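You operate a simulated robot arm through the tools that you are given. There is no shell and no other tool. Be economical: measure what you need, move in short steps, check, and stop when the job is done.

The job below is to be done with a simulated robot arm. You get a single attempt, and the scene is never put back.

JOB
Grease the white bearing block, then the teal one.
Fine: each till its blue collar is whole, none to a blob; coupler back on its rest; leave the other blocks and the small caps.
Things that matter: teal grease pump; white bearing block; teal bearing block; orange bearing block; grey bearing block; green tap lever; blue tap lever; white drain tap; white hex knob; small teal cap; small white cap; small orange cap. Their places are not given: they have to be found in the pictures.

Only the result counts: the job must be done as asked and must still hold three seconds after the hand-in. Knocking over, shifting, dropping, spilling or breaking anything else fails it. Lids that push on must go on centred and level and be pressed home; caps that screw on are set level and turned clockwise until they are tight.

ROBOT AND FRAMES
A 6-joint arm with a two-finger parallel gripper, fixed in place. Base frame: the origin is at the foot of the arm, x ahead of it, y to its left, z up; the work surface is at about z = 0. Units: m, rad, N and s.
With the tool pointing down near the work surface it reaches from about 0.14 to 0.58 m from the base axis. Its first joint turns from -1.152 to 1.152 rad. Payload 2.1 kg.
The TCP is the grasp point between the finger pads, 0.03 m short of the fingertips. In the tool frame z runs along the fingers and y along their closing line. The gripper opens to 0.094 m. The fingers are 0.028 m wide and 0.01 m thick; the gripper's body (0.05 by 0.096 m) begins 0.055 m behind the TCP.
Orientation is that of the tool frame in the base frame, as [roll, pitch, yaw] about the fixed x, y, z axes, in that order (R = Rz(yaw) Ry(pitch) Rx(roll)). With the fingers straight down and closing along the base's y, the tool's x points along the base's -x, its y along +y and its z along -z.

CONTROLS
- The arm moves only by the tool play_rows. Its argument "moves" is a list of rows, each a list of 7 numbers: the shift along the base's x, y, z in m, then the turn, a rotation vector about the base's x, y, z in rad, then the finger opening in m, from 0 to 0.094. In form: [[tx, ty, tz, wx, wy, wz, gripper], ...]. A call has 1 to 8 rows; each row is the pose to reach, as a shift and turn from the pose commanded when the call began. Rows are played at 5 a second. More than 0.05 m and 0.15 rad between two rows, or a gripper value outside its range, and nothing of the call is played. Where a pose cannot be reached the arm comes as near as it can. A force on the tool above 40 N (or 10 N above the force at the start of the call, whichever is more), or a blocked arm, ends the call early, and 0.2 s more pass. The fingers move at their own pace (about 0.072 m/s each) and stop on an object; they squeeze with about 34 N. The grip force told is the motor's: it shows also when the fingers shut on nothing. Time passes only in rows, and 0.2 s behind the last, so rows that repeat a pose let the fingers close. The reply holds the time, the measured pose of the TCP, the force on the tool along the base axes, the opening and the grip force, in the units named above and with some noise.
- Cameras (640 x 400 px; columns grow to the right, rows downward): "scene" is fixed at [0.0046, -0.348, 0.5042]; the picture's right is [1.00, -0.07, 0.00], its down [-0.03, -0.38, -0.92] and it looks along [0.07, 0.92, -0.38] (base axes); focal length 271 px, centre (320, 200). "wrist" rides on the gripper at [-0.037, 0, -0.058] in the tool frame; the picture's right is [0.00, -1.00, 0.00], its down [0.97, 0.00, -0.24] and it looks along [0.24, 0.00, 0.97] (tool axes); focal length 218 px, centre (320, 200).
- snapshot(camera): a new picture of that camera. The clock stands still meanwhile.
- locate(camera, pixels): there is no depth. For up to 12 entries [column, row, z] of the newest picture of that camera ("zoom" is the newest enlarged one), the place [x, y] in the base frame at which the ray of that pixel passes the height z, good to about 0.002 m. The clock stands still meanwhile.
- inspect(camera, box): a new picture of the part [left, top, right, bottom] of that camera's present view, enlarged. The clock stands still meanwhile.
- finish_job(): hands the job in; it is judged then, once.

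Go step by step. Measure first, check grasps and placings, and put right what went wrong. The budget is 80 turns and 46 pictures, counting those below and the enlarged ones. Unless the task says otherwise, let go and move clear before handing in, and close with one line.

The tools are called after "Emit:" by a JSON object that holds its "method" and its "body". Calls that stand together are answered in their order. play_rows: Moves the arm, as the interface text tells. Its arguments: {"type":"object","properties":{"moves":{"type":"array"}},"required":["moves"]} The other tools are called the same way: snapshot (camera) takes a picture; locate (camera, pixels) gives the place at which the rays of pixels pass given heights; inspect (camera, box) takes an enlarged picture of a part of a camera's view; finish_job () hands the job in.

At the start:

```text
clock: 0.0
tool_pos: [0.2038, 0.2138, 0.4295]
tool_rot: [3.138, 0.001, -3.138]
wrist_force: [-0.8, 0.3, 1.0]
gripper_width: 0.094
gripper_force: 0.0
```

scene: 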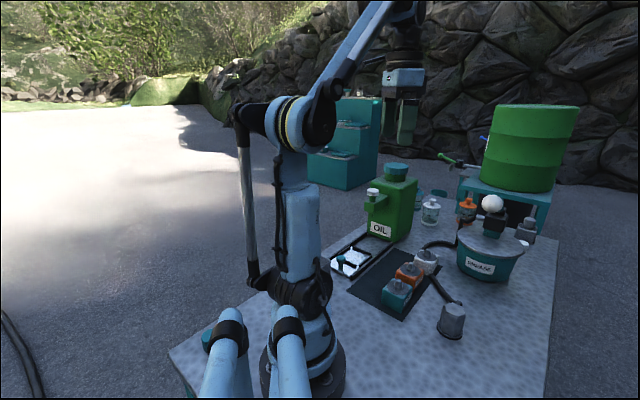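
wrist: 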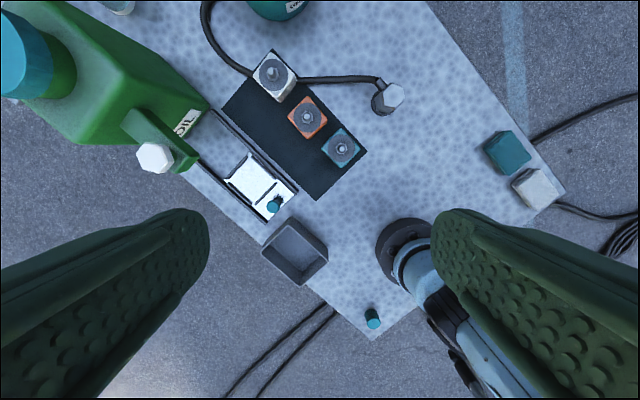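

The wrist picture shows a row of blocks (white at 273,75, orange 307,117, teal 341,148), and a coupler-like item with a hose at (388,98). I'll enlarge both views to understand the pump, coupler and blocks.

Emit:
{"method": "inspect", "body": {"camera": "scene", "box": [320, 140, 560, 350]}}

Emit:
{"method": "inspect", "body": {"camera": "wrist", "box": [180, 0, 440, 220]}}

```text
1.90 times, centred on (440, 245) of scene
```

zoom: 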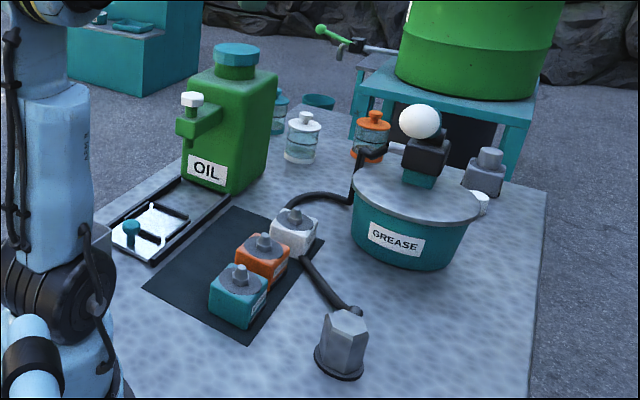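

```text
1.82 times, centred on (310, 110) of wrist
```

zoom: 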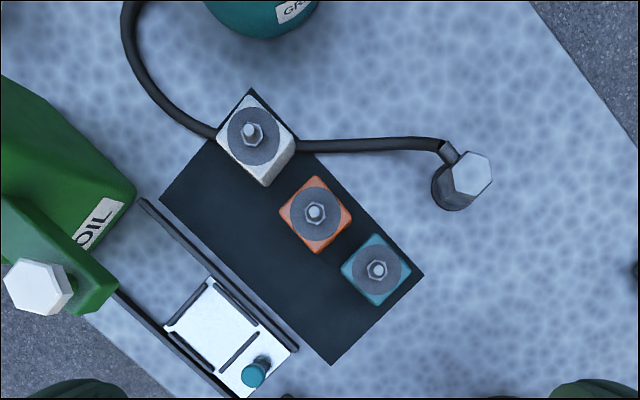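

The coupler seems to be the grey hex piece at zoom (468,175) on a rest; the pump is the teal tub with a white ball. I measure positions.

Emit:
{"method": "locate", "body": {"camera": "zoom", "pixels": [[472, 173, 0.06], [472, 173, 0.08], [447, 195, 0.0], [251, 132, 0.05], [315, 212, 0.05], [378, 270, 0.05], [331, 364, 0.0], [424, 274, 0.0], [250, 88, 0.0], [160, 198, 0.0]]}}

Emit:
{"method": "inspect", "body": {"camera": "scene", "box": [420, 170, 560, 270]}}

Emit:
{"method": "inspect", "body": {"camera": "scene", "box": [370, 240, 490, 345]}}

```text
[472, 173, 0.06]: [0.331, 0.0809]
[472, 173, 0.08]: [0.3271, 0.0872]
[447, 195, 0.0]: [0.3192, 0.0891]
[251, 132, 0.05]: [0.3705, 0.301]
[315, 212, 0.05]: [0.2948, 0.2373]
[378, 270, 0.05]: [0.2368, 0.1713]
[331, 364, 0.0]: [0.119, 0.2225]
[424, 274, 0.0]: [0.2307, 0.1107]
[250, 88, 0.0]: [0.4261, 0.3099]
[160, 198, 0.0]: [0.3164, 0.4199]
```

```text
4.00 times, centred on (490, 220) of scene
```

zoom: 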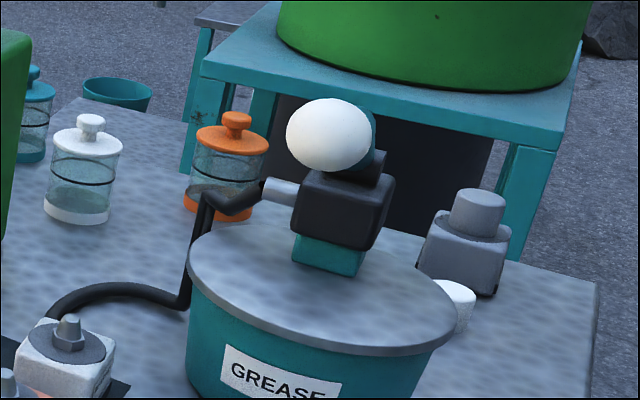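

```text
3.81 times, centred on (430, 292) of scene
```

zoom: 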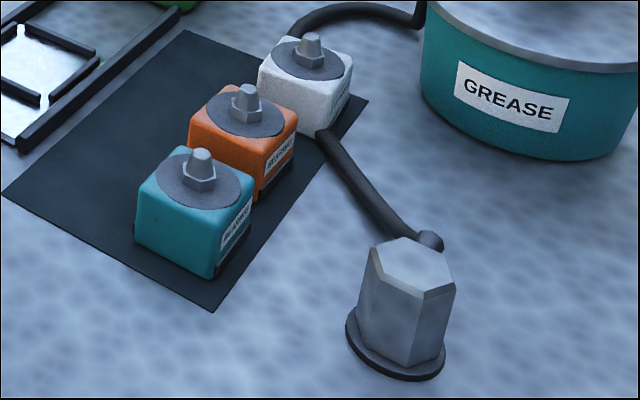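

The coupler is a hex piece with a hose, standing on a round rest near (0.33,0.085); zerk fittings stand atop the blocks, and a ball-ended lever is on the pump. I move over the pump to view it from above.

Emit:
{"method": "play_rows", "body": {"moves": [[0.04, 0, 0, 0, 0, 0, 0.094], [0.08, -0.01, 0, 0, 0, 0, 0.094], [0.12, -0.02, 0, 0, 0, 0, 0.094], [0.16, -0.03, 0, 0, 0, 0, 0.094], [0.2, -0.04, 0, 0, 0, 0, 0.094], [0.22, -0.04, 0, 0, 0, 0, 0.094], [0.22, -0.04, 0, 0, 0, 0, 0.094]]}}

Emit:
{"method": "snapshot", "body": {"camera": "wrist"}}

```text
clock: 1.6
tool_pos: [0.3811, 0.166, 0.3988]
tool_rot: [3.138, 0.001, -3.139]
wrist_force: [0.3, 0.4, -0.2]
gripper_width: 0.0938
gripper_force: 0.1
out of reach, approached as far as the arm can: row 4, 5, 6, 7
```

```text
39 pictures are left
```

wrist: 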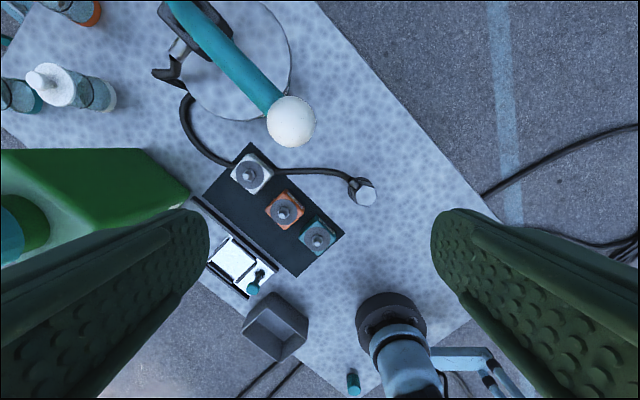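

Now the lever (teal bar) and white ball at (291,121) are visible. I triangulate the ball, coupler and fittings using both cameras.

Emit:
{"method": "locate", "body": {"camera": "wrist", "pixels": [[291, 121, 0.15], [291, 121, 0.2], [291, 121, 0.25], [366, 193, 0.06], [366, 193, 0.08], [251, 171, 0.05], [251, 171, 0.07], [285, 209, 0.05], [319, 237, 0.05], [319, 237, 0.07]]}}

Emit:
{"method": "snapshot", "body": {"camera": "scene"}}

Emit:
{"method": "locate", "body": {"camera": "scene", "pixels": [[492, 203, 0.15], [492, 203, 0.2], [492, 203, 0.25], [453, 309, 0.06], [453, 309, 0.08], [427, 252, 0.05], [427, 252, 0.07], [409, 266, 0.06], [397, 280, 0.05], [397, 280, 0.07]]}}

```text
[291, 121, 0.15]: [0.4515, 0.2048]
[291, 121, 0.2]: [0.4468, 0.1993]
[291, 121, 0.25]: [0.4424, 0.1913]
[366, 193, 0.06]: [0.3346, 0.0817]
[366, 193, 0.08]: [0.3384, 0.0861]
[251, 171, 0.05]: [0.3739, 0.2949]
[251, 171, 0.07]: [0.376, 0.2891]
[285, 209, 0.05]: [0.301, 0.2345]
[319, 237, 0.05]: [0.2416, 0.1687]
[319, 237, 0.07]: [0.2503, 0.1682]
```

```text
38 pictures are left
```

scene: 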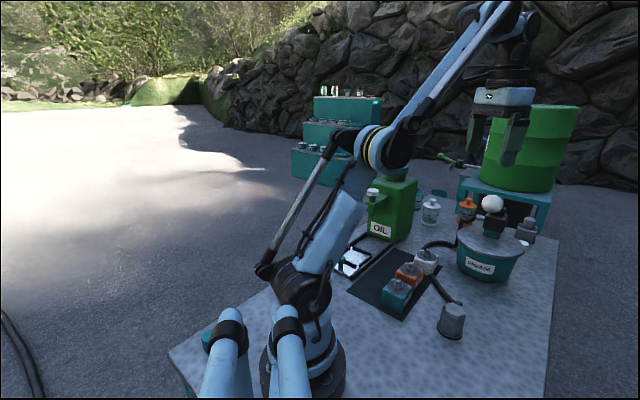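

```text
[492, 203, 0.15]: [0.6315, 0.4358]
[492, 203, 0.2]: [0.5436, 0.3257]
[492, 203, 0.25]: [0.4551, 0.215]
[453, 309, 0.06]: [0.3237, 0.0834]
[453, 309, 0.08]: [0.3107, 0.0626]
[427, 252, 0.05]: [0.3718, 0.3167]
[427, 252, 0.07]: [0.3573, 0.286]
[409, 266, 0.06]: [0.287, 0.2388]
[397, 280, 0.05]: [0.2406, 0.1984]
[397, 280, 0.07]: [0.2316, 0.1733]
```

Triangulating gives the ball at about (0.44,0.19,0.26), raised. I go for a close view over the coupler, keeping away from the ball.

Emit:
{"method": "play_rows", "body": {"moves": [[-0.01, -0.04, -0.01, 0, 0, 0, 0.094], [-0.02, -0.08, -0.04, 0, 0, 0, 0.094], [-0.02, -0.08, -0.08, 0, 0, 0, 0.094], [-0.02, -0.08, -0.12, 0, 0, 0, 0.094], [-0.02, -0.08, -0.16, 0, 0, 0, 0.094], [-0.02, -0.08, -0.2, 0, 0, 0, 0.094], [-0.02, -0.08, -0.2, 0, 0, 0, 0.094]]}}

Emit:
{"method": "snapshot", "body": {"camera": "wrist"}}

```text
refused: row 2 steps farther than a row can; nothing moved
```

```text
37 pictures are left
```

wrist: 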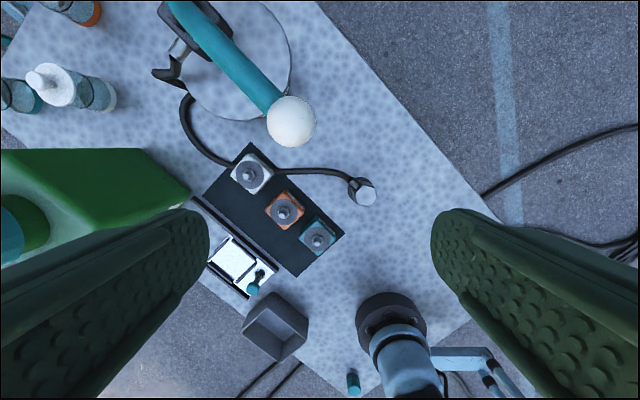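

A step was too long, nothing moved; I retry in shorter steps.

Emit:
{"method": "play_rows", "body": {"moves": [[-0.02, -0.04, 0, 0, 0, 0, 0.094], [-0.04, -0.08, 0, 0, 0, 0, 0.094], [-0.05, -0.09, -0.04, 0, 0, 0, 0.094], [-0.05, -0.09, -0.08, 0, 0, 0, 0.094], [-0.05, -0.09, -0.12, 0, 0, 0, 0.094], [-0.05, -0.09, -0.16, 0, 0, 0, 0.094], [-0.05, -0.09, -0.2, 0, 0, 0, 0.094], [-0.05, -0.09, -0.2, 0, 0, 0, 0.094]]}}

Emit:
{"method": "snapshot", "body": {"camera": "wrist"}}

```text
clock: 3.4
tool_pos: [0.3327, 0.0761, 0.198]
tool_rot: [3.138, 0.0, -3.139]
wrist_force: [0.1, -0.5, 0.2]
gripper_width: 0.094
gripper_force: 0.1
```

```text
36 pictures are left
```

wrist: 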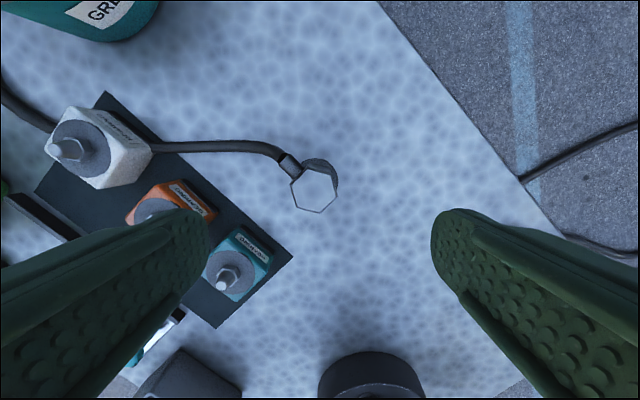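

The coupler top is at (314,189) with the hose stub at its upper left (292,165). I enlarge to read the hexagon's orientation.

Emit:
{"method": "inspect", "body": {"camera": "wrist", "box": [265, 140, 361, 230]}}

Emit:
{"method": "locate", "body": {"camera": "zoom", "pixels": [[320, 200, 0.06]]}}

Emit:
{"method": "locate", "body": {"camera": "scene", "pixels": [[453, 306, 0.06], [453, 306, 0.065], [453, 306, 0.07], [441, 337, 0.0], [450, 340, 0.0]]}}

```text
4.44 times, centred on (313, 185) of wrist
```

zoom: 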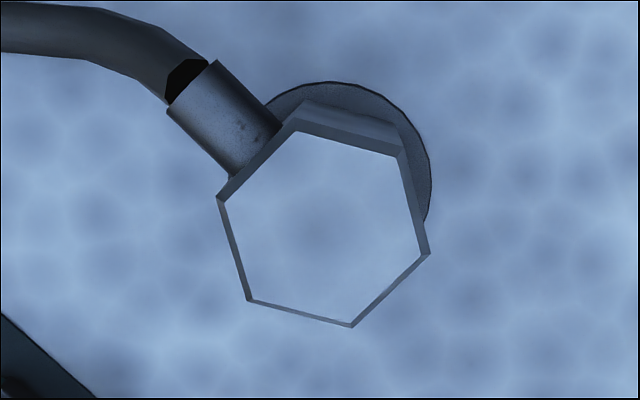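

```text
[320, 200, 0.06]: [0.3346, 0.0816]
```

```text
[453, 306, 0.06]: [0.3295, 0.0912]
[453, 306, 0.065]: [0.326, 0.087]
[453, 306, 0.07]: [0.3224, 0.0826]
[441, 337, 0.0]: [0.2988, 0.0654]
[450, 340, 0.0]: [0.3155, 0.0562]
```

Hexagon's centre is at zoom (324,228); the stub points about 40° from base +x, so flats are normal to 40°, 100° and 160°: a +10° turn of the tool puts the pads on flats. I fix its location and height.

Emit:
{"method": "locate", "body": {"camera": "zoom", "pixels": [[324, 228, 0.055], [324, 228, 0.065], [324, 228, 0.075], [297, 131, 0.065], [352, 327, 0.065], [429, 215, 0.0], [330, 82, 0.0], [222, 120, 0.05]]}}

Emit:
{"method": "locate", "body": {"camera": "scene", "pixels": [[454, 309, 0.055], [454, 309, 0.065], [454, 309, 0.075]]}}

Emit:
{"method": "locate", "body": {"camera": "wrist", "pixels": [[68, 150, 0.06], [68, 150, 0.07], [221, 286, 0.06], [221, 286, 0.07]]}}

```text
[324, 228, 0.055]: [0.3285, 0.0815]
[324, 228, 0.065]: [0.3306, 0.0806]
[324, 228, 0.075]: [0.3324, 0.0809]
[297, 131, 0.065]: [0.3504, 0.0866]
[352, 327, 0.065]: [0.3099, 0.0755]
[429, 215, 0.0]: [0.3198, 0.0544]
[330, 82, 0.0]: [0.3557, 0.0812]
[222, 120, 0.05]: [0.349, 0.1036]
```

```text
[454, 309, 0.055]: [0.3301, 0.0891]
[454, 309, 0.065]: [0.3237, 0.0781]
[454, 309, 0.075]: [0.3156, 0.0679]
```

```text
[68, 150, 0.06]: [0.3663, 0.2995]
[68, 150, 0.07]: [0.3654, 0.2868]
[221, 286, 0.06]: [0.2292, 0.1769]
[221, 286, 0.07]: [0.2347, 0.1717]
```

The coupler top is near z=0.060, centre (0.330,0.081), 0.036 m across flats. I descend around it with the turn, staying open.

Emit:
{"method": "play_rows", "body": {"moves": [[-0.001, 0.002, -0.03, 0, 0, 0.09, 0.094], [-0.003, 0.005, -0.06, 0, 0, 0.175, 0.09], [-0.003, 0.005, -0.09, 0, 0, 0.175, 0.08], [-0.003, 0.005, -0.115, 0, 0, 0.175, 0.075], [-0.003, 0.005, -0.135, 0, 0, 0.175, 0.075], [-0.003, 0.005, -0.153, 0, 0, 0.175, 0.075], [-0.003, 0.005, -0.153, 0, 0, 0.175, 0.075]]}}

Emit:
{"method": "snapshot", "body": {"camera": "wrist"}}

Emit:
{"method": "inspect", "body": {"camera": "scene", "box": [380, 220, 520, 360]}}

```text
clock: 5.0
tool_pos: [0.3287, 0.0807, 0.0457]
tool_rot: [3.138, -0.001, -2.967]
wrist_force: [-0.2, 0.5, -0.4]
gripper_width: 0.0751
gripper_force: 0.1
```

```text
34 pictures are left
```

wrist: 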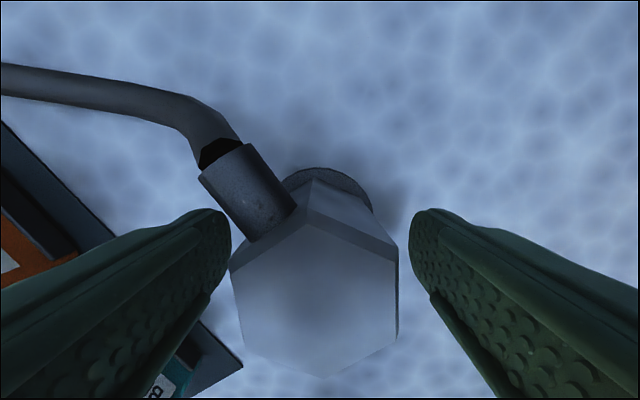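

```text
2.86 times, centred on (450, 290) of scene
```

zoom: 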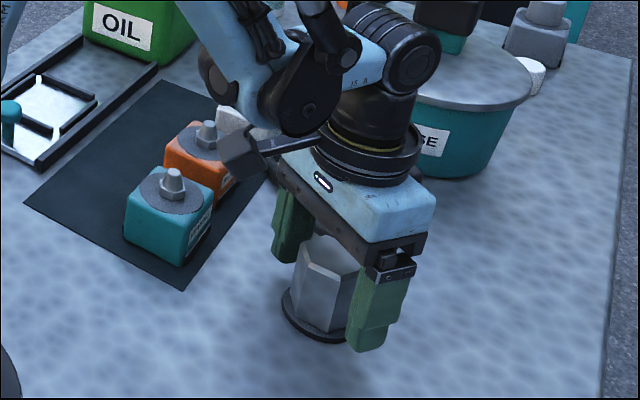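

The hex sits between the pads (231–398 of the gap 230–412), but the left pad would pass close to the hose stub; I shift 3 mm away from it and close gently.

Emit:
{"method": "play_rows", "body": {"moves": [[-0.003, 0.0, 0, 0, 0, 0, 0.075], [-0.003, 0.0, 0, 0, 0, 0, 0.05], [-0.003, 0.0, 0, 0, 0, 0, 0.04], [-0.003, 0.0, 0, 0, 0, 0, 0.03], [-0.003, 0.0, 0, 0, 0, 0, 0.03], [-0.003, 0.0, 0, 0, 0, 0, 0.03]]}}

Emit:
{"method": "snapshot", "body": {"camera": "wrist"}}

```text
clock: 6.4
tool_pos: [0.3251, 0.0807, 0.047]
tool_rot: [3.138, 0.001, -2.964]
wrist_force: [-0.9, -0.3, -0.8]
gripper_width: 0.0442
gripper_force: 34.4
```

```text
32 pictures are left
```

wrist: 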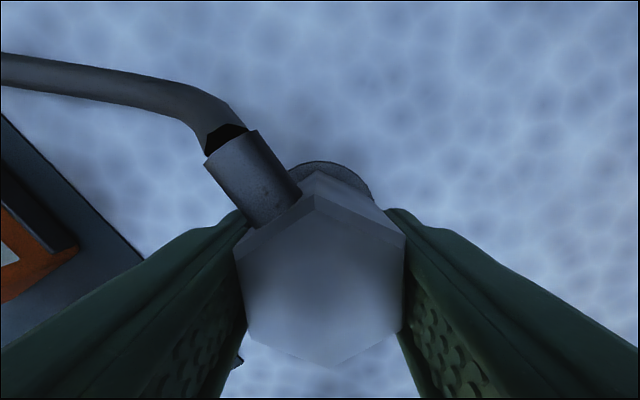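

Grip is on (opening 0.044, 34 N) with the hex centred between the pads at 235–405. I lift it slowly.

Emit:
{"method": "play_rows", "body": {"moves": [[0, 0, 0.01, 0, 0, 0, 0.03], [0, 0, 0.025, 0, 0, 0, 0.03], [0, 0, 0.05, 0, 0, 0, 0.03], [0, 0, 0.08, 0, 0, 0, 0.03], [0, 0, 0.08, 0, 0, 0, 0.03]]}}

Emit:
{"method": "inspect", "body": {"camera": "scene", "box": [370, 170, 520, 360]}}

Emit:
{"method": "snapshot", "body": {"camera": "wrist"}}

```text
clock: 7.6
tool_pos: [0.3264, 0.0809, 0.1275]
tool_rot: [3.138, 0.001, -2.966]
wrist_force: [-1.1, 0.6, -0.7]
gripper_width: 0.0401
gripper_force: 33.9
```

```text
2.11 times, centred on (445, 265) of scene
```

zoom: 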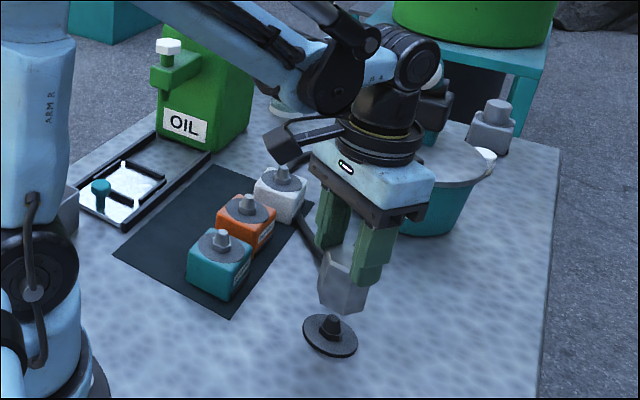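

```text
30 pictures are left
```

wrist: 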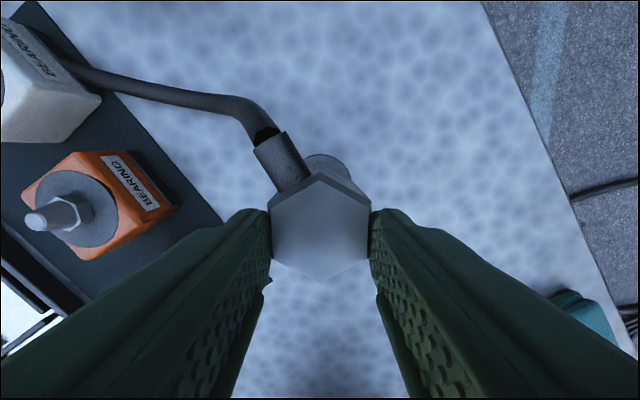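

The rest's post (scene zoom 330,325) is now bare, so the coupler came off, but it slipped about 3 cm down in the fingers as it turned square to the pads. I'll set it back on its post to regrip it deeper, lowering slowly.

Emit:
{"method": "play_rows", "body": {"moves": [[-0.001, 0, -0.015, 0, 0, 0, 0.03], [-0.001, 0, -0.025, 0, 0, 0, 0.03], [-0.001, 0, -0.033, 0, 0, 0, 0.03], [-0.001, 0, -0.038, 0, 0, 0, 0.03], [-0.001, 0, -0.042, 0, 0, 0, 0.03], [-0.001, 0, -0.046, 0, 0, 0, 0.03]]}}

Emit:
{"method": "inspect", "body": {"camera": "scene", "box": [390, 220, 510, 350]}}

```text
clock: 9.0
tool_pos: [0.3251, 0.0812, 0.0801]
tool_rot: [3.139, -0.001, -2.965]
wrist_force: [-1.1, 0.8, 10.8]
gripper_width: 0.0402
gripper_force: 34.0
```

```text
3.08 times, centred on (450, 285) of scene
```

zoom: 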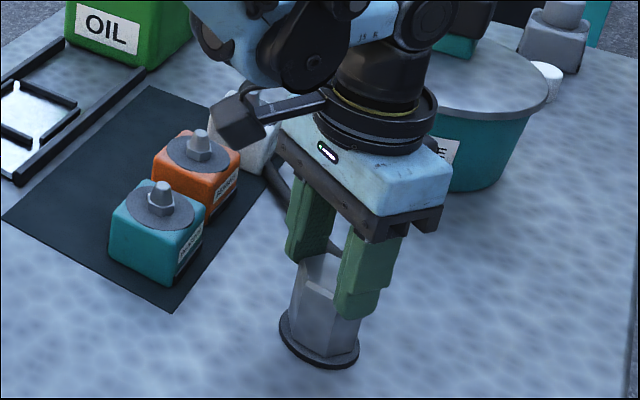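

It is seated on the post again (10.8 N upward, bottom on the flange). I open, lower to z≈0.042 and regrip.

Emit:
{"method": "play_rows", "body": {"moves": [[0, 0, 0.001, 0, 0, 0, 0.065], [0, 0, 0.001, 0, 0, 0, 0.065], [0, 0, -0.015, 0, 0, 0, 0.065], [0, 0, -0.03, 0, 0, 0, 0.065], [0, 0, -0.038, 0, 0, 0, 0.065], [0, 0, -0.038, 0, 0, 0, 0.065]]}}

Emit:
{"method": "snapshot", "body": {"camera": "wrist"}}

```text
clock: 10.4
tool_pos: [0.3245, 0.0806, 0.0429]
tool_rot: [3.137, 0.0, -2.966]
wrist_force: [-0.2, -0.4, -0.4]
gripper_width: 0.0653
gripper_force: 0.0
```

```text
28 pictures are left
```

wrist: 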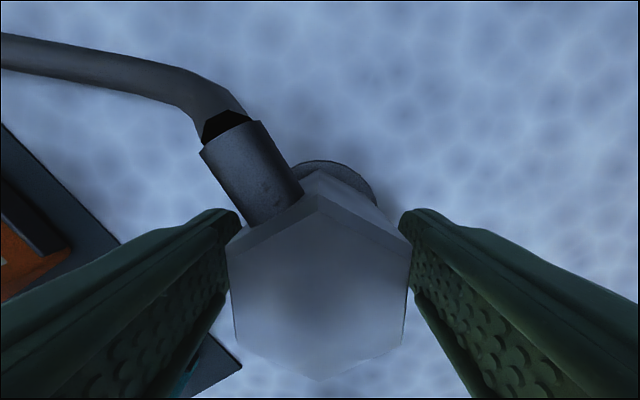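

The hexagon now sits square (vertices at 227 and 410, apex at 318). I close and read the opening.

Emit:
{"method": "play_rows", "body": {"moves": [[-0.001, 0, 0, 0, 0, 0, 0.05], [-0.001, 0, 0, 0, 0, 0, 0.04], [-0.001, 0, 0, 0, 0, 0, 0.03], [-0.001, 0, 0, 0, 0, 0, 0.03]]}}

Emit:
{"method": "snapshot", "body": {"camera": "wrist"}}

```text
clock: 11.4
tool_pos: [0.3237, 0.0815, 0.0432]
tool_rot: [3.139, 0.0, -2.966]
wrist_force: [-0.2, 0.0, -0.9]
gripper_width: 0.0444
gripper_force: 34.0
```

```text
27 pictures are left
```

wrist: 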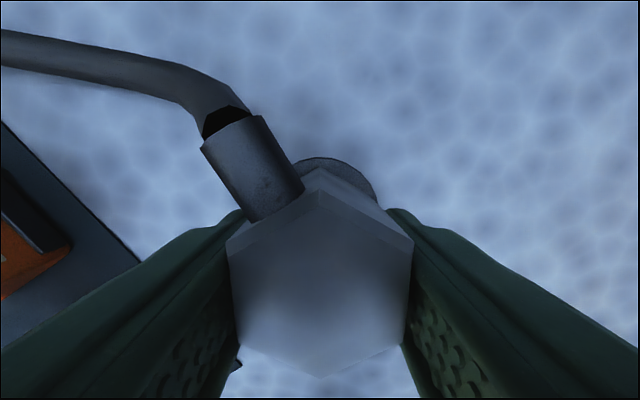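

The opening 0.0444 low down versus 0.040 near the top shows the coupler tapers upward, so the grip is low and wide. I lift slowly to see whether it slips.

Emit:
{"method": "play_rows", "body": {"moves": [[0, 0, 0.003, 0, 0, 0, 0.02], [0, 0, 0.006, 0, 0, 0, 0.02], [0, 0, 0.009, 0, 0, 0, 0.02], [0, 0, 0.012, 0, 0, 0, 0.02], [0, 0, 0.015, 0, 0, 0, 0.02]]}}

Emit:
{"method": "inspect", "body": {"camera": "scene", "box": [390, 220, 510, 350]}}

```text
clock: 12.6
tool_pos: [0.3233, 0.0804, 0.0572]
tool_rot: [3.138, 0.0, -2.965]
wrist_force: [0.4, 0.8, -1.3]
gripper_width: 0.0444
gripper_force: 33.8
```

```text
3.08 times, centred on (450, 285) of scene
```

zoom: 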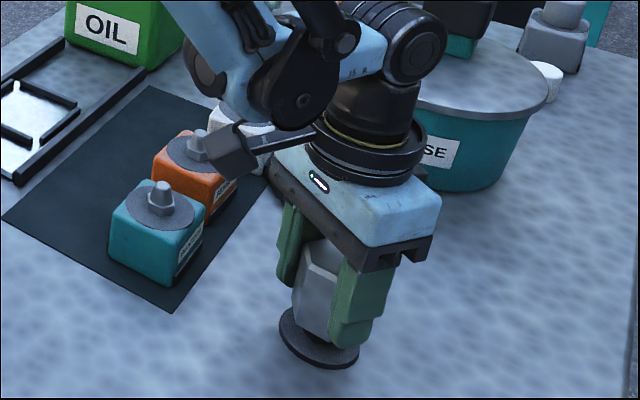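

No slip this time: opening stays 0.0444 and the coupler's bottom has risen off the flange. I continue up.

Emit:
{"method": "play_rows", "body": {"moves": [[0, 0, 0.015, 0, 0, 0, 0.02], [0, 0, 0.035, 0, 0, 0, 0.02], [0, 0, 0.06, 0, 0, 0, 0.02], [0, 0, 0.08, 0, 0, 0, 0.02], [0, 0, 0.09, 0, 0, 0, 0.02]]}}

Emit:
{"method": "snapshot", "body": {"camera": "wrist"}}

```text
clock: 13.8
tool_pos: [0.3247, 0.081, 0.1491]
tool_rot: [3.137, 0.0, -2.965]
wrist_force: [0.1, 0.6, -1.8]
gripper_width: 0.0444
gripper_force: 34.0
```

```text
25 pictures are left
```

wrist: 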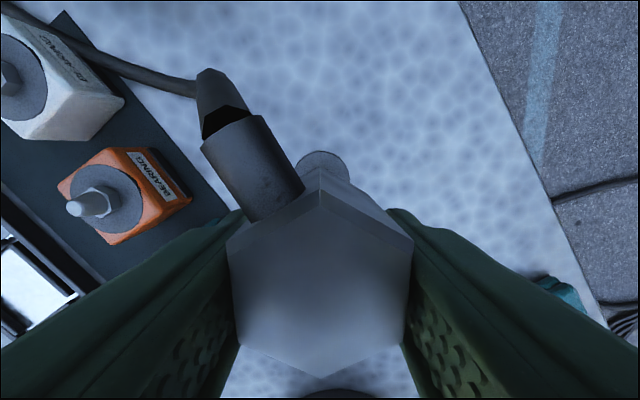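

The coupler is firmly held, with its centre about 6 mm ahead (+x) of the TCP. I carry it around toward the white block, placing the camera's nadir (320,146) above its fitting to measure it without parallax.

Emit:
{"method": "play_rows", "body": {"moves": [[-0.02, 0.03, 0.02, 0, 0, 0, 0.02], [-0.035, 0.07, 0.03, 0, 0, 0, 0.02], [-0.035, 0.11, 0.03, 0, 0, 0, 0.02], [-0.03, 0.15, 0.03, 0, 0, 0, 0.02], [-0.01, 0.18, 0.03, 0, 0, 0, 0.02], [0.007, 0.208, 0.03, 0, 0, 0, 0.02], [0.007, 0.208, 0.03, 0, 0, 0, 0.02]]}}

Emit:
{"method": "snapshot", "body": {"camera": "wrist"}}

Emit:
{"method": "snapshot", "body": {"camera": "scene"}}

```text
clock: 15.4
tool_pos: [0.3307, 0.2871, 0.1774]
tool_rot: [3.138, 0.001, -2.965]
wrist_force: [0.1, 0.1, -1.5]
gripper_width: 0.0443
gripper_force: 34.2
```

```text
24 pictures are left
```

wrist: 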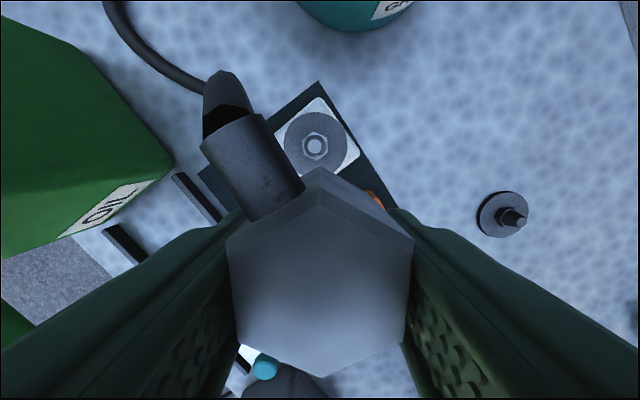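

```text
23 pictures are left
```

scene: 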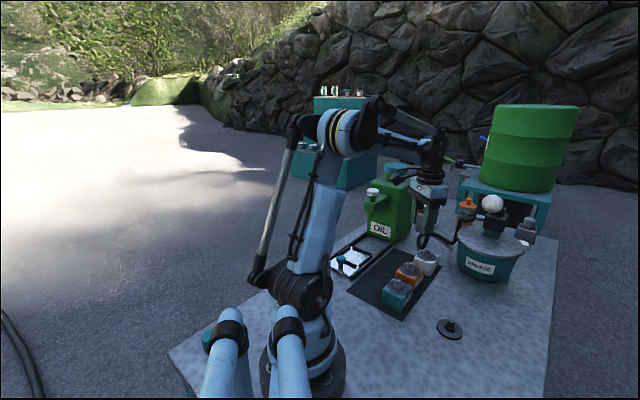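

Excellent: the white fitting lies right at the nadir (314,147), so its xy is nearly free of height error. I locate it and the rest post (513,220 tip, 503,214 disc).

Emit:
{"method": "locate", "body": {"camera": "wrist", "pixels": [[314, 147, 0.05], [314, 147, 0.07], [315, 145, 0.045], [503, 214, 0.004], [513, 220, 0.02]]}}

Emit:
{"method": "inspect", "body": {"camera": "wrist", "box": [260, 80, 380, 180]}}

Emit:
{"method": "locate", "body": {"camera": "scene", "pixels": [[450, 328, 0.005], [428, 249, 0.06], [428, 249, 0.07], [428, 249, 0.08], [428, 255, 0.05], [428, 255, 0.06]]}}

```text
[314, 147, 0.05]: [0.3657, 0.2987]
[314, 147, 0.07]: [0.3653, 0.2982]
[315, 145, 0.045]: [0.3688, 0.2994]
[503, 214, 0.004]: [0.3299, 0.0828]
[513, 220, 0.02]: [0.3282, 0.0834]
```

```text
4.00 times, centred on (320, 130) of wrist
```

zoom: 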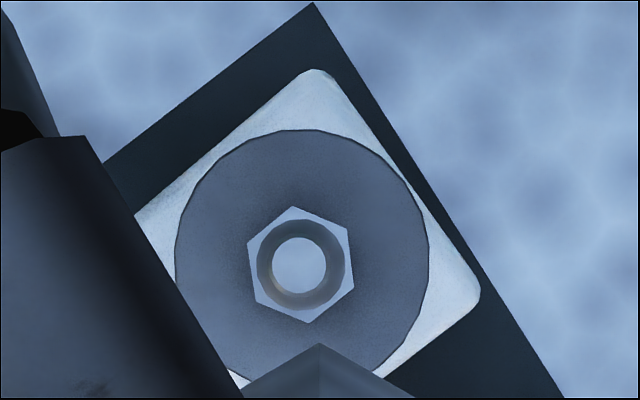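

```text
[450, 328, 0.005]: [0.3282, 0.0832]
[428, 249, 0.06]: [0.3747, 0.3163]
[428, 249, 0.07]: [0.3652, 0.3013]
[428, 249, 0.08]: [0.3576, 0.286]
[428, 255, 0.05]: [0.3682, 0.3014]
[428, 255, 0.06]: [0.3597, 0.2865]
```

White fitting is at (0.366,0.2985), tip z≈0.071, disc z≈0.05; the rest centre is (0.329,0.083), so the coupler axis lies (+0.0055,+0.0013) from the TCP. I move over and descend to just above the tip.

Emit:
{"method": "play_rows", "body": {"moves": [[0.015, 0.005, 0, 0, 0, 0, 0.02], [0.0295, 0.0102, 0, 0, 0, 0, 0.02], [0.0295, 0.0102, -0.025, 0, 0, 0, 0.02], [0.0295, 0.0102, -0.05, 0, 0, 0, 0.02], [0.0295, 0.0102, -0.055, 0, 0, 0, 0.02], [0.0295, 0.0102, -0.055, 0, 0, 0, 0.02]]}}

Emit:
{"method": "inspect", "body": {"camera": "scene", "box": [375, 180, 485, 300]}}

```text
clock: 16.8
tool_pos: [0.3602, 0.2983, 0.1221]
tool_rot: [3.14, 0.0, -2.966]
wrist_force: [-0.5, -0.4, -2.3]
gripper_width: 0.0444
gripper_force: 34.0
```

```text
3.33 times, centred on (430, 240) of scene
```

zoom: 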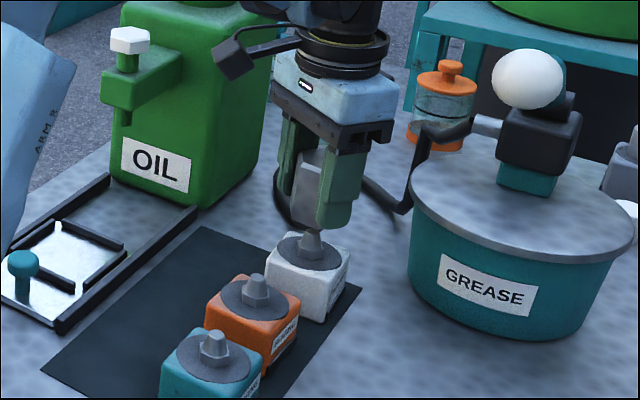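

Coupler is right above the white fitting (zoom 312,240). I press it down slowly.

Emit:
{"method": "play_rows", "body": {"moves": [[0, -0.001, -0.008, 0, 0, 0, 0.02], [0, -0.001, -0.016, 0, 0, 0, 0.02], [0, -0.001, -0.022, 0, 0, 0, 0.02], [0, -0.001, -0.027, 0, 0, 0, 0.02], [0, -0.001, -0.031, 0, 0, 0, 0.02], [0, -0.001, -0.034, 0, 0, 0, 0.02], [0, -0.001, -0.037, 0, 0, 0, 0.02]]}}

Emit:
{"method": "inspect", "body": {"camera": "scene", "box": [375, 180, 485, 300]}}

```text
clock: 18.4
tool_pos: [0.3598, 0.2979, 0.0845]
tool_rot: [3.139, 0.0, -2.966]
wrist_force: [-0.4, 0.2, 6.7]
gripper_width: 0.0443
gripper_force: 33.6
```

```text
3.33 times, centred on (430, 240) of scene
```

zoom: 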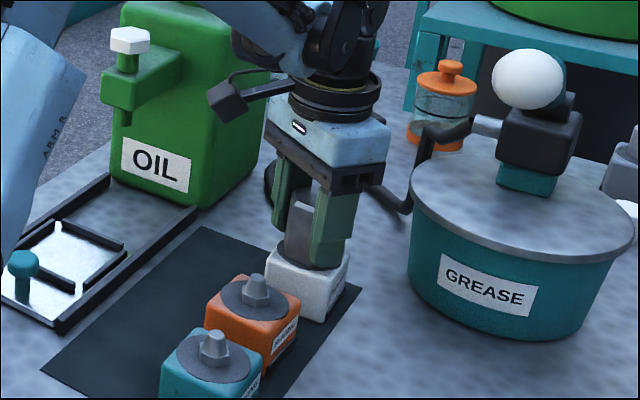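

It is down over the fitting with 6.7 N at z=0.0845; I press a little more to be sure it is home, then open the fingers.

Emit:
{"method": "play_rows", "body": {"moves": [[0, 0, -0.001, 0, 0, 0, 0.02], [0, 0, -0.002, 0, 0, 0, 0.02], [0, 0, -0.003, 0, 0, 0, 0.02]]}}

```text
clock: 19.2
tool_pos: [0.3603, 0.2977, 0.0816]
tool_rot: [3.139, 0.003, -2.966]
wrist_force: [2.3, 1.3, 23.1]
gripper_width: 0.0443
gripper_force: 33.6
```

23 N at the bottom: home. I ease off, open and rise clear.

Emit:
{"method": "play_rows", "body": {"moves": [[0, 0, 0.002, 0, 0, 0, 0.02], [0, 0, 0.002, 0, 0, 0, 0.07], [0, 0, 0.002, 0, 0, 0, 0.07], [0, 0, 0.04, 0, 0, 0, 0.07], [0, 0, 0.08, 0, 0, 0, 0.07], [-0.02, 0, 0.12, 0, 0, 0, 0.07], [-0.04, 0, 0.15, 0, 0, 0, 0.07]]}}

Emit:
{"method": "inspect", "body": {"camera": "scene", "box": [375, 180, 535, 300]}}

Emit:
{"method": "snapshot", "body": {"camera": "wrist"}}

```text
clock: 20.8
tool_pos: [0.3203, 0.2981, 0.231]
tool_rot: [3.138, 0.001, -2.965]
wrist_force: [-0.1, 0.0, 0.2]
gripper_width: 0.0701
gripper_force: 0.1
```

```text
3.33 times, centred on (455, 240) of scene
```

zoom: 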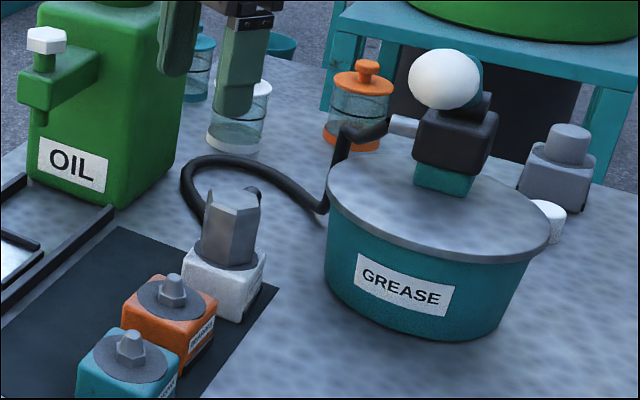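

```text
18 pictures are left
```

wrist: 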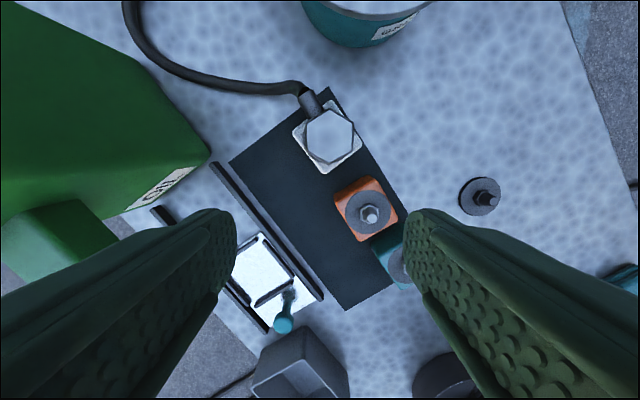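

The coupler stands upright on the white fitting. Next the pump lever: I close the fingers and go above the ball at about (0.44,0.19,0.26), staying at z≥0.33.

Emit:
{"method": "play_rows", "body": {"moves": [[0, 0, 0.045, 0, 0, 0, 0.04], [0, 0, 0.09, 0, 0, 0, 0.0], [0.02, -0.04, 0.11, 0, 0, 0, 0.0], [0.05, -0.075, 0.11, 0, 0, 0, 0.0], [0.085, -0.1, 0.11, 0, 0, 0, 0.0], [0.12, -0.107, 0.11, 0, 0, 0, 0.0], [0.12, -0.107, 0.1, 0, 0, 0, 0.0]]}}

Emit:
{"method": "snapshot", "body": {"camera": "wrist"}}

```text
clock: 22.4
tool_pos: [0.4412, 0.1912, 0.3333]
tool_rot: [3.137, 0.001, -2.965]
wrist_force: [-0.4, 1.1, -0.3]
gripper_width: 0.0
gripper_force: 33.1
out of reach, approached as far as the arm can: row 6
```

```text
17 pictures are left
```

wrist: 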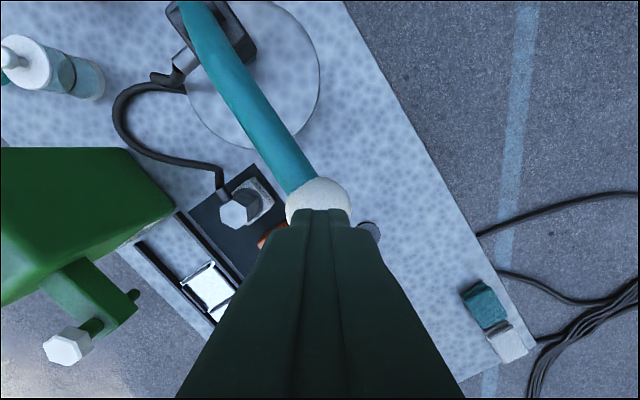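

The fingertips are right over the ball (286–352, centre ≈(319,211)). I press straight down in small steps and read the force.

Emit:
{"method": "play_rows", "body": {"moves": [[0, 0, -0.01, 0, 0, 0, 0], [0, 0, -0.02, 0, 0, 0, 0], [0, 0, -0.03, 0, 0, 0, 0], [0, 0, -0.04, 0, 0, 0, 0]]}}

```text
clock: 23.4
tool_pos: [0.44, 0.1905, 0.2933]
tool_rot: [3.138, 0.0, -2.965]
wrist_force: [-1.4, -1.9, 2.7]
gripper_width: 0.0006
gripper_force: 33.1
```

Light contact (2.7 N) at TCP z≈0.293. I go on down toward the end of the stroke.

Emit:
{"method": "play_rows", "body": {"moves": [[0, 0, -0.01, 0, 0, 0, 0], [0, 0, -0.02, 0, 0, 0, 0], [0, 0, -0.03, 0, 0, 0, 0], [0, 0, -0.035, 0, 0, 0, 0]]}}

Emit:
{"method": "inspect", "body": {"camera": "scene", "box": [395, 150, 555, 290]}}

```text
clock: 24.4
tool_pos: [0.4392, 0.1906, 0.2561]
tool_rot: [3.141, 0.0, -2.965]
wrist_force: [-2.8, -2.3, 4.9]
gripper_width: 0.0
gripper_force: 33.2
```

```text
2.86 times, centred on (475, 220) of scene
```

zoom: 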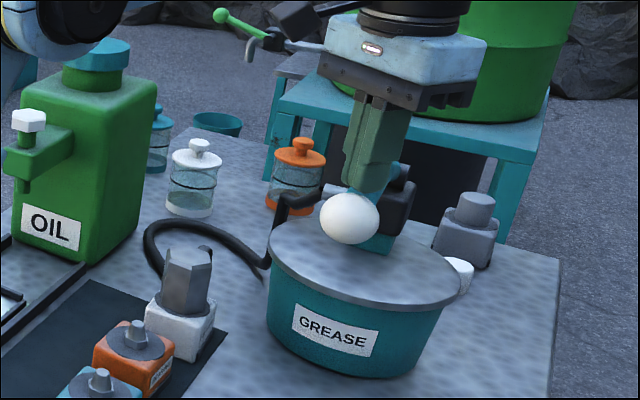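

The lever is dropping and the tips press just behind the ball. I continue down till the stop shows in the force.

Emit:
{"method": "play_rows", "body": {"moves": [[0, 0, -0.008, 0, 0, 0, 0], [0, 0, -0.016, 0, 0, 0, 0], [0, 0, -0.024, 0, 0, 0, 0], [0, 0, -0.03, 0, 0, 0, 0]]}}

Emit:
{"method": "inspect", "body": {"camera": "scene", "box": [395, 150, 555, 290]}}

```text
clock: 25.4
tool_pos: [0.4398, 0.1901, 0.2271]
tool_rot: [3.141, -0.001, -2.967]
wrist_force: [-1.9, -2.0, 5.0]
gripper_width: 0.0
gripper_force: 33.4
```

```text
2.86 times, centred on (475, 220) of scene
```

zoom: 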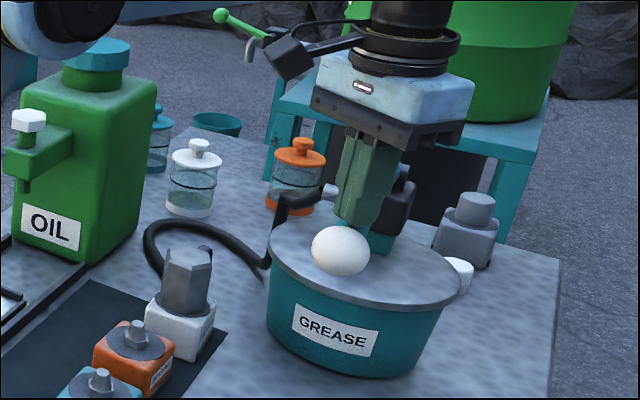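

Still only 5 N, no stop yet and no blue visible at the white block. I go on a bit.

Emit:
{"method": "play_rows", "body": {"moves": [[0, 0, -0.006, 0, 0, 0, 0], [0, 0, -0.012, 0, 0, 0, 0], [0, 0, -0.018, 0, 0, 0, 0], [0, 0, -0.024, 0, 0, 0, 0]]}}

```text
clock: 26.4
tool_pos: [0.44, 0.1904, 0.2038]
tool_rot: [3.141, 0.0, -2.967]
wrist_force: [-2.9, -4.6, 7.4]
gripper_width: 0.0
gripper_force: 32.7
```

Emit:
{"method": "play_rows", "body": {"moves": [[0, 0, -0.005, 0, 0, 0, 0], [0, 0, -0.01, 0, 0, 0, 0], [0, 0, -0.01, 0, 0, 0, 0]]}}

Emit:
{"method": "inspect", "body": {"camera": "scene", "box": [395, 150, 555, 290]}}

```text
clock: 27.2
tool_pos: [0.4412, 0.1913, 0.1932]
tool_rot: [3.139, 0.001, -2.964]
wrist_force: [3.2, 0.0, 7.3]
gripper_width: 0.0001
gripper_force: 33.0
```

```text
2.86 times, centred on (475, 220) of scene
```

zoom: 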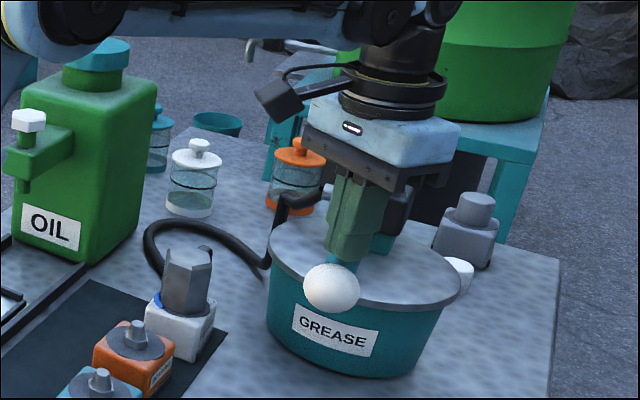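

A blue arc has appeared at the white block's coupler base (zoom 158,300): one stroke gives part of a collar. I raise the hand to see if the lever springs back.

Emit:
{"method": "play_rows", "body": {"moves": [[0, 0, 0.03, 0, 0, 0, 0], [0, 0, 0.07, 0, 0, 0, 0], [0, 0, 0.11, 0, 0, 0, 0], [0, 0, 0.135, 0, 0, 0, 0], [0, 0, 0.135, 0, 0, 0, 0]]}}

Emit:
{"method": "inspect", "body": {"camera": "scene", "box": [395, 150, 555, 290]}}

```text
clock: 28.4
tool_pos: [0.44, 0.1913, 0.3281]
tool_rot: [3.138, 0.0, -2.965]
wrist_force: [-1.0, 0.5, 0.4]
gripper_width: 0.0
gripper_force: 33.3
```

```text
2.86 times, centred on (475, 220) of scene
```

zoom: 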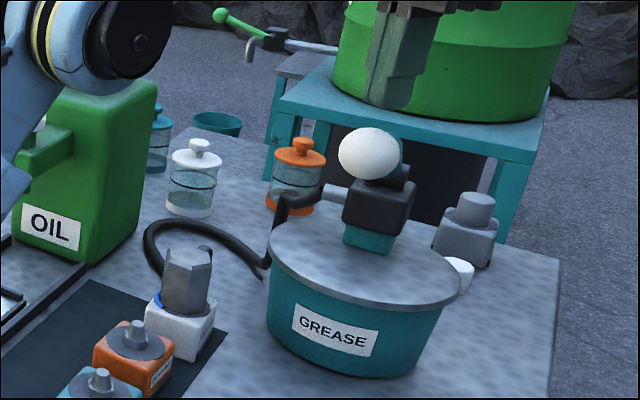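

The lever springs back by itself, and the partial arc on the left remains. I do a second identical stroke and look closely at the collar.

Emit:
{"method": "play_rows", "body": {"moves": [[0, 0, -0.035, 0, 0, 0, 0], [0, 0, -0.065, 0, 0, 0, 0], [0, 0, -0.095, 0, 0, 0, 0], [0, 0, -0.12, 0, 0, 0, 0], [0, 0, -0.135, 0, 0, 0, 0], [0, 0, -0.1, 0, 0, 0, 0], [0, 0, -0.05, 0, 0, 0, 0], [0, 0, 0, 0, 0, 0, 0]]}}

Emit:
{"method": "inspect", "body": {"camera": "scene", "box": [410, 225, 470, 275]}}

```text
clock: 30.2
tool_pos: [0.442, 0.1907, 0.3291]
tool_rot: [3.14, 0.0, -2.963]
wrist_force: [0.2, -0.3, 0.3]
gripper_width: 0.0003
gripper_force: 33.0
```

```text
8.00 times, centred on (440, 250) of scene
```

zoom: 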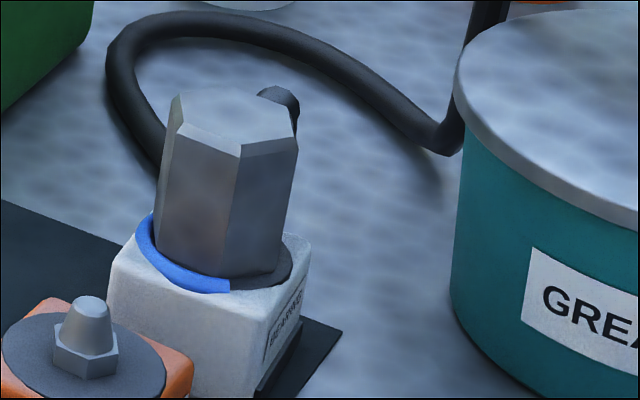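

After two strokes the blue arc runs from the left to the front (150,215 → 230,290 zoom), the right still being grey. Third stroke.

Emit:
{"method": "play_rows", "body": {"moves": [[0, 0, -0.035, 0, 0, 0, 0], [0, 0, -0.065, 0, 0, 0, 0], [0, 0, -0.095, 0, 0, 0, 0], [0, 0, -0.12, 0, 0, 0, 0], [0, 0, -0.135, 0, 0, 0, 0], [0, 0, -0.1, 0, 0, 0, 0], [0, 0, -0.05, 0, 0, 0, 0], [0, 0, 0, 0, 0, 0, 0]]}}

Emit:
{"method": "inspect", "body": {"camera": "scene", "box": [410, 225, 470, 275]}}

```text
clock: 32.0
tool_pos: [0.4389, 0.1911, 0.33]
tool_rot: [3.138, 0.001, -2.966]
wrist_force: [0.5, -0.1, -0.9]
gripper_width: 0.0001
gripper_force: 32.6
```

```text
8.00 times, centred on (440, 250) of scene
```

zoom: 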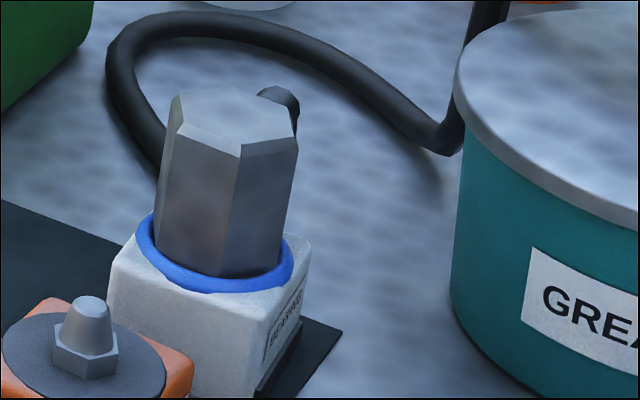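

The visible front is fully blue after three strokes; I must check the back side before deciding. I move to view the coupler from above.

Emit:
{"method": "play_rows", "body": {"moves": [[-0.03, 0.03, 0, 0, 0, 0, 0], [-0.06, 0.065, 0, 0, 0, 0, 0], [-0.085, 0.1, 0, 0, 0, 0, 0.02], [-0.1, 0.13, -0.02, 0, 0, 0, 0.06], [-0.1, 0.14, -0.06, 0, 0, 0, 0.075], [-0.1, 0.14, -0.09, 0, 0, 0, 0.075], [-0.1, 0.14, -0.09, 0, 0, 0, 0.075]]}}

Emit:
{"method": "inspect", "body": {"camera": "wrist", "box": [270, 70, 400, 220]}}

```text
clock: 33.6
tool_pos: [0.3405, 0.3317, 0.2375]
tool_rot: [3.139, 0.0, -2.966]
wrist_force: [0.9, -0.1, -0.5]
gripper_width: 0.0752
gripper_force: 0.2
```

```text
2.67 times, centred on (335, 145) of wrist
```

zoom: 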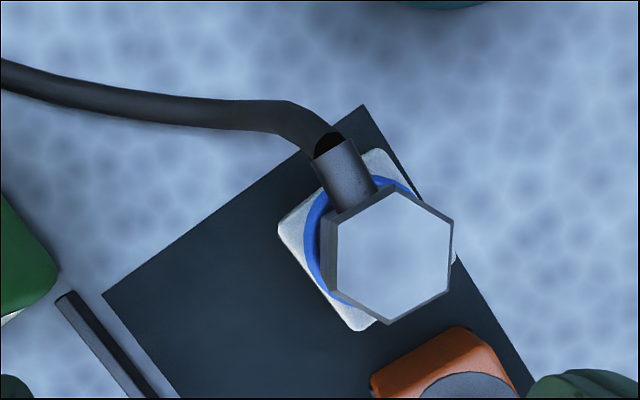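

Above, blue shows all along the left (+y) and around top right of the stub (zoom 418,198), complementing the scene's front view: the collar is whole after three strokes (120° each). I regrip the coupler, slightly higher to stay off the grease.

Emit:
{"method": "play_rows", "body": {"moves": [[0.01, -0.017, -0.02, 0, 0, 0, 0.075], [0.0195, -0.034, -0.05, 0, 0, 0, 0.075], [0.0195, -0.034, -0.09, 0, 0, 0, 0.075], [0.0195, -0.034, -0.125, 0, 0, 0, 0.075], [0.0195, -0.034, -0.1495, 0, 0, 0, 0.07], [0.0195, -0.034, -0.1495, 0, 0, 0, 0.05], [0.0195, -0.034, -0.1495, 0, 0, 0, 0.02], [0.0195, -0.034, -0.1495, 0, 0, 0, 0.02]]}}

```text
clock: 35.4
tool_pos: [0.3607, 0.2952, 0.0891]
tool_rot: [3.138, -0.001, -2.964]
wrist_force: [0.8, 0.3, 0.0]
gripper_width: 0.0444
gripper_force: 33.7
```

Gripped (0.0444, 33.7 N). I draw it off straight up in small steps.

Emit:
{"method": "play_rows", "body": {"moves": [[0, 0, 0.003, 0, 0, 0, 0.02], [0, 0, 0.006, 0, 0, 0, 0.02], [0, 0, 0.009, 0, 0, 0, 0.02], [0, 0, 0.013, 0, 0, 0, 0.02], [0, 0, 0.018, 0, 0, 0, 0.02], [0, 0, 0.035, 0, 0, 0, 0.02], [0, 0, 0.065, 0, 0, 0, 0.02], [0, 0, 0.085, 0, 0, 0, 0.02]]}}

Emit:
{"method": "snapshot", "body": {"camera": "wrist"}}

```text
clock: 37.2
tool_pos: [0.3595, 0.2959, 0.1745]
tool_rot: [3.136, -0.002, -2.963]
wrist_force: [0.1, -0.2, -1.4]
gripper_width: 0.0442
gripper_force: 33.8
```

```text
9 pictures are left
```

wrist: 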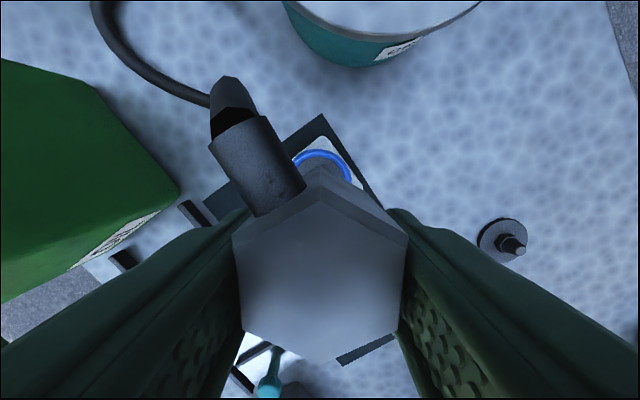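

The coupler is held, and the white block's ring is seen blue (320,155). Now I carry it toward the teal block, placing the camera nadir over its fitting.

Emit:
{"method": "play_rows", "body": {"moves": [[-0.03, -0.026, 0.01, 0, 0, 0, 0.02], [-0.06, -0.052, 0.015, 0, 0, 0, 0.02], [-0.09, -0.078, 0.015, 0, 0, 0, 0.02], [-0.12, -0.1, 0.015, 0, 0, 0, 0.02], [-0.15, -0.122, 0.015, 0, 0, 0, 0.02], [-0.16, -0.13, 0.015, 0, 0, 0, 0.02], [-0.16, -0.13, 0.015, 0, 0, 0, 0.02]]}}

Emit:
{"method": "snapshot", "body": {"camera": "wrist"}}

```text
clock: 38.8
tool_pos: [0.1998, 0.166, 0.1875]
tool_rot: [3.139, -0.001, -2.965]
wrist_force: [-0.4, 0.1, -0.9]
gripper_width: 0.0447
gripper_force: 33.8
```

```text
8 pictures are left
```

wrist: 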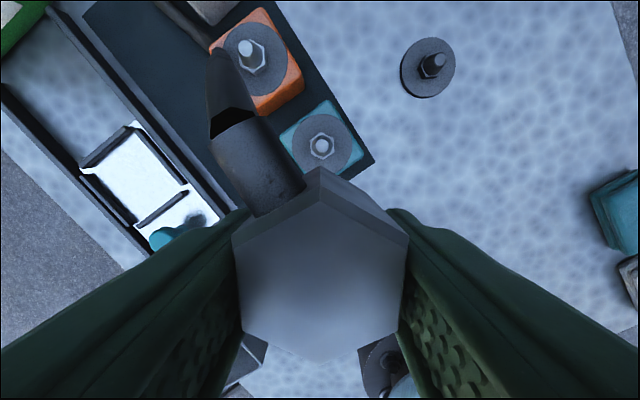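

The teal fitting is at the nadir (321,147); I locate it.

Emit:
{"method": "locate", "body": {"camera": "wrist", "pixels": [[321, 147, 0.05], [321, 147, 0.07], [427, 69, 0.004], [433, 64, 0.025]]}}

```text
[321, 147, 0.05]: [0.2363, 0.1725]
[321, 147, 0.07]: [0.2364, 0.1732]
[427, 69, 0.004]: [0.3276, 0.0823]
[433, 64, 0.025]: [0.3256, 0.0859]
```

Teal fitting at (0.2364,0.173). I go over it and down to just above the tip, then check.

Emit:
{"method": "play_rows", "body": {"moves": [[0.016, 0.003, 0, 0, 0, 0, 0.02], [0.031, 0.0057, 0, 0, 0, 0, 0.02], [0.031, 0.0057, -0.03, 0, 0, 0, 0.02], [0.031, 0.0057, -0.055, 0, 0, 0, 0.02], [0.031, 0.0057, -0.063, 0, 0, 0, 0.02], [0.031, 0.0057, -0.063, 0, 0, 0, 0.02]]}}

Emit:
{"method": "inspect", "body": {"camera": "scene", "box": [350, 200, 470, 320]}}

```text
clock: 40.2
tool_pos: [0.2314, 0.1723, 0.1259]
tool_rot: [3.139, 0.0, -2.965]
wrist_force: [-0.6, 0.3, -1.1]
gripper_width: 0.0442
gripper_force: 33.9
```

```text
3.33 times, centred on (410, 260) of scene
```

zoom: 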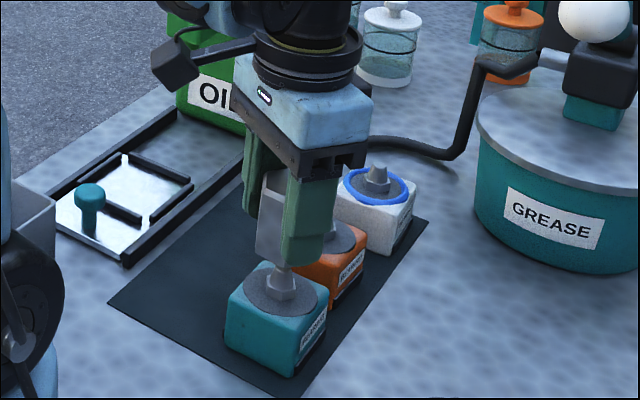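

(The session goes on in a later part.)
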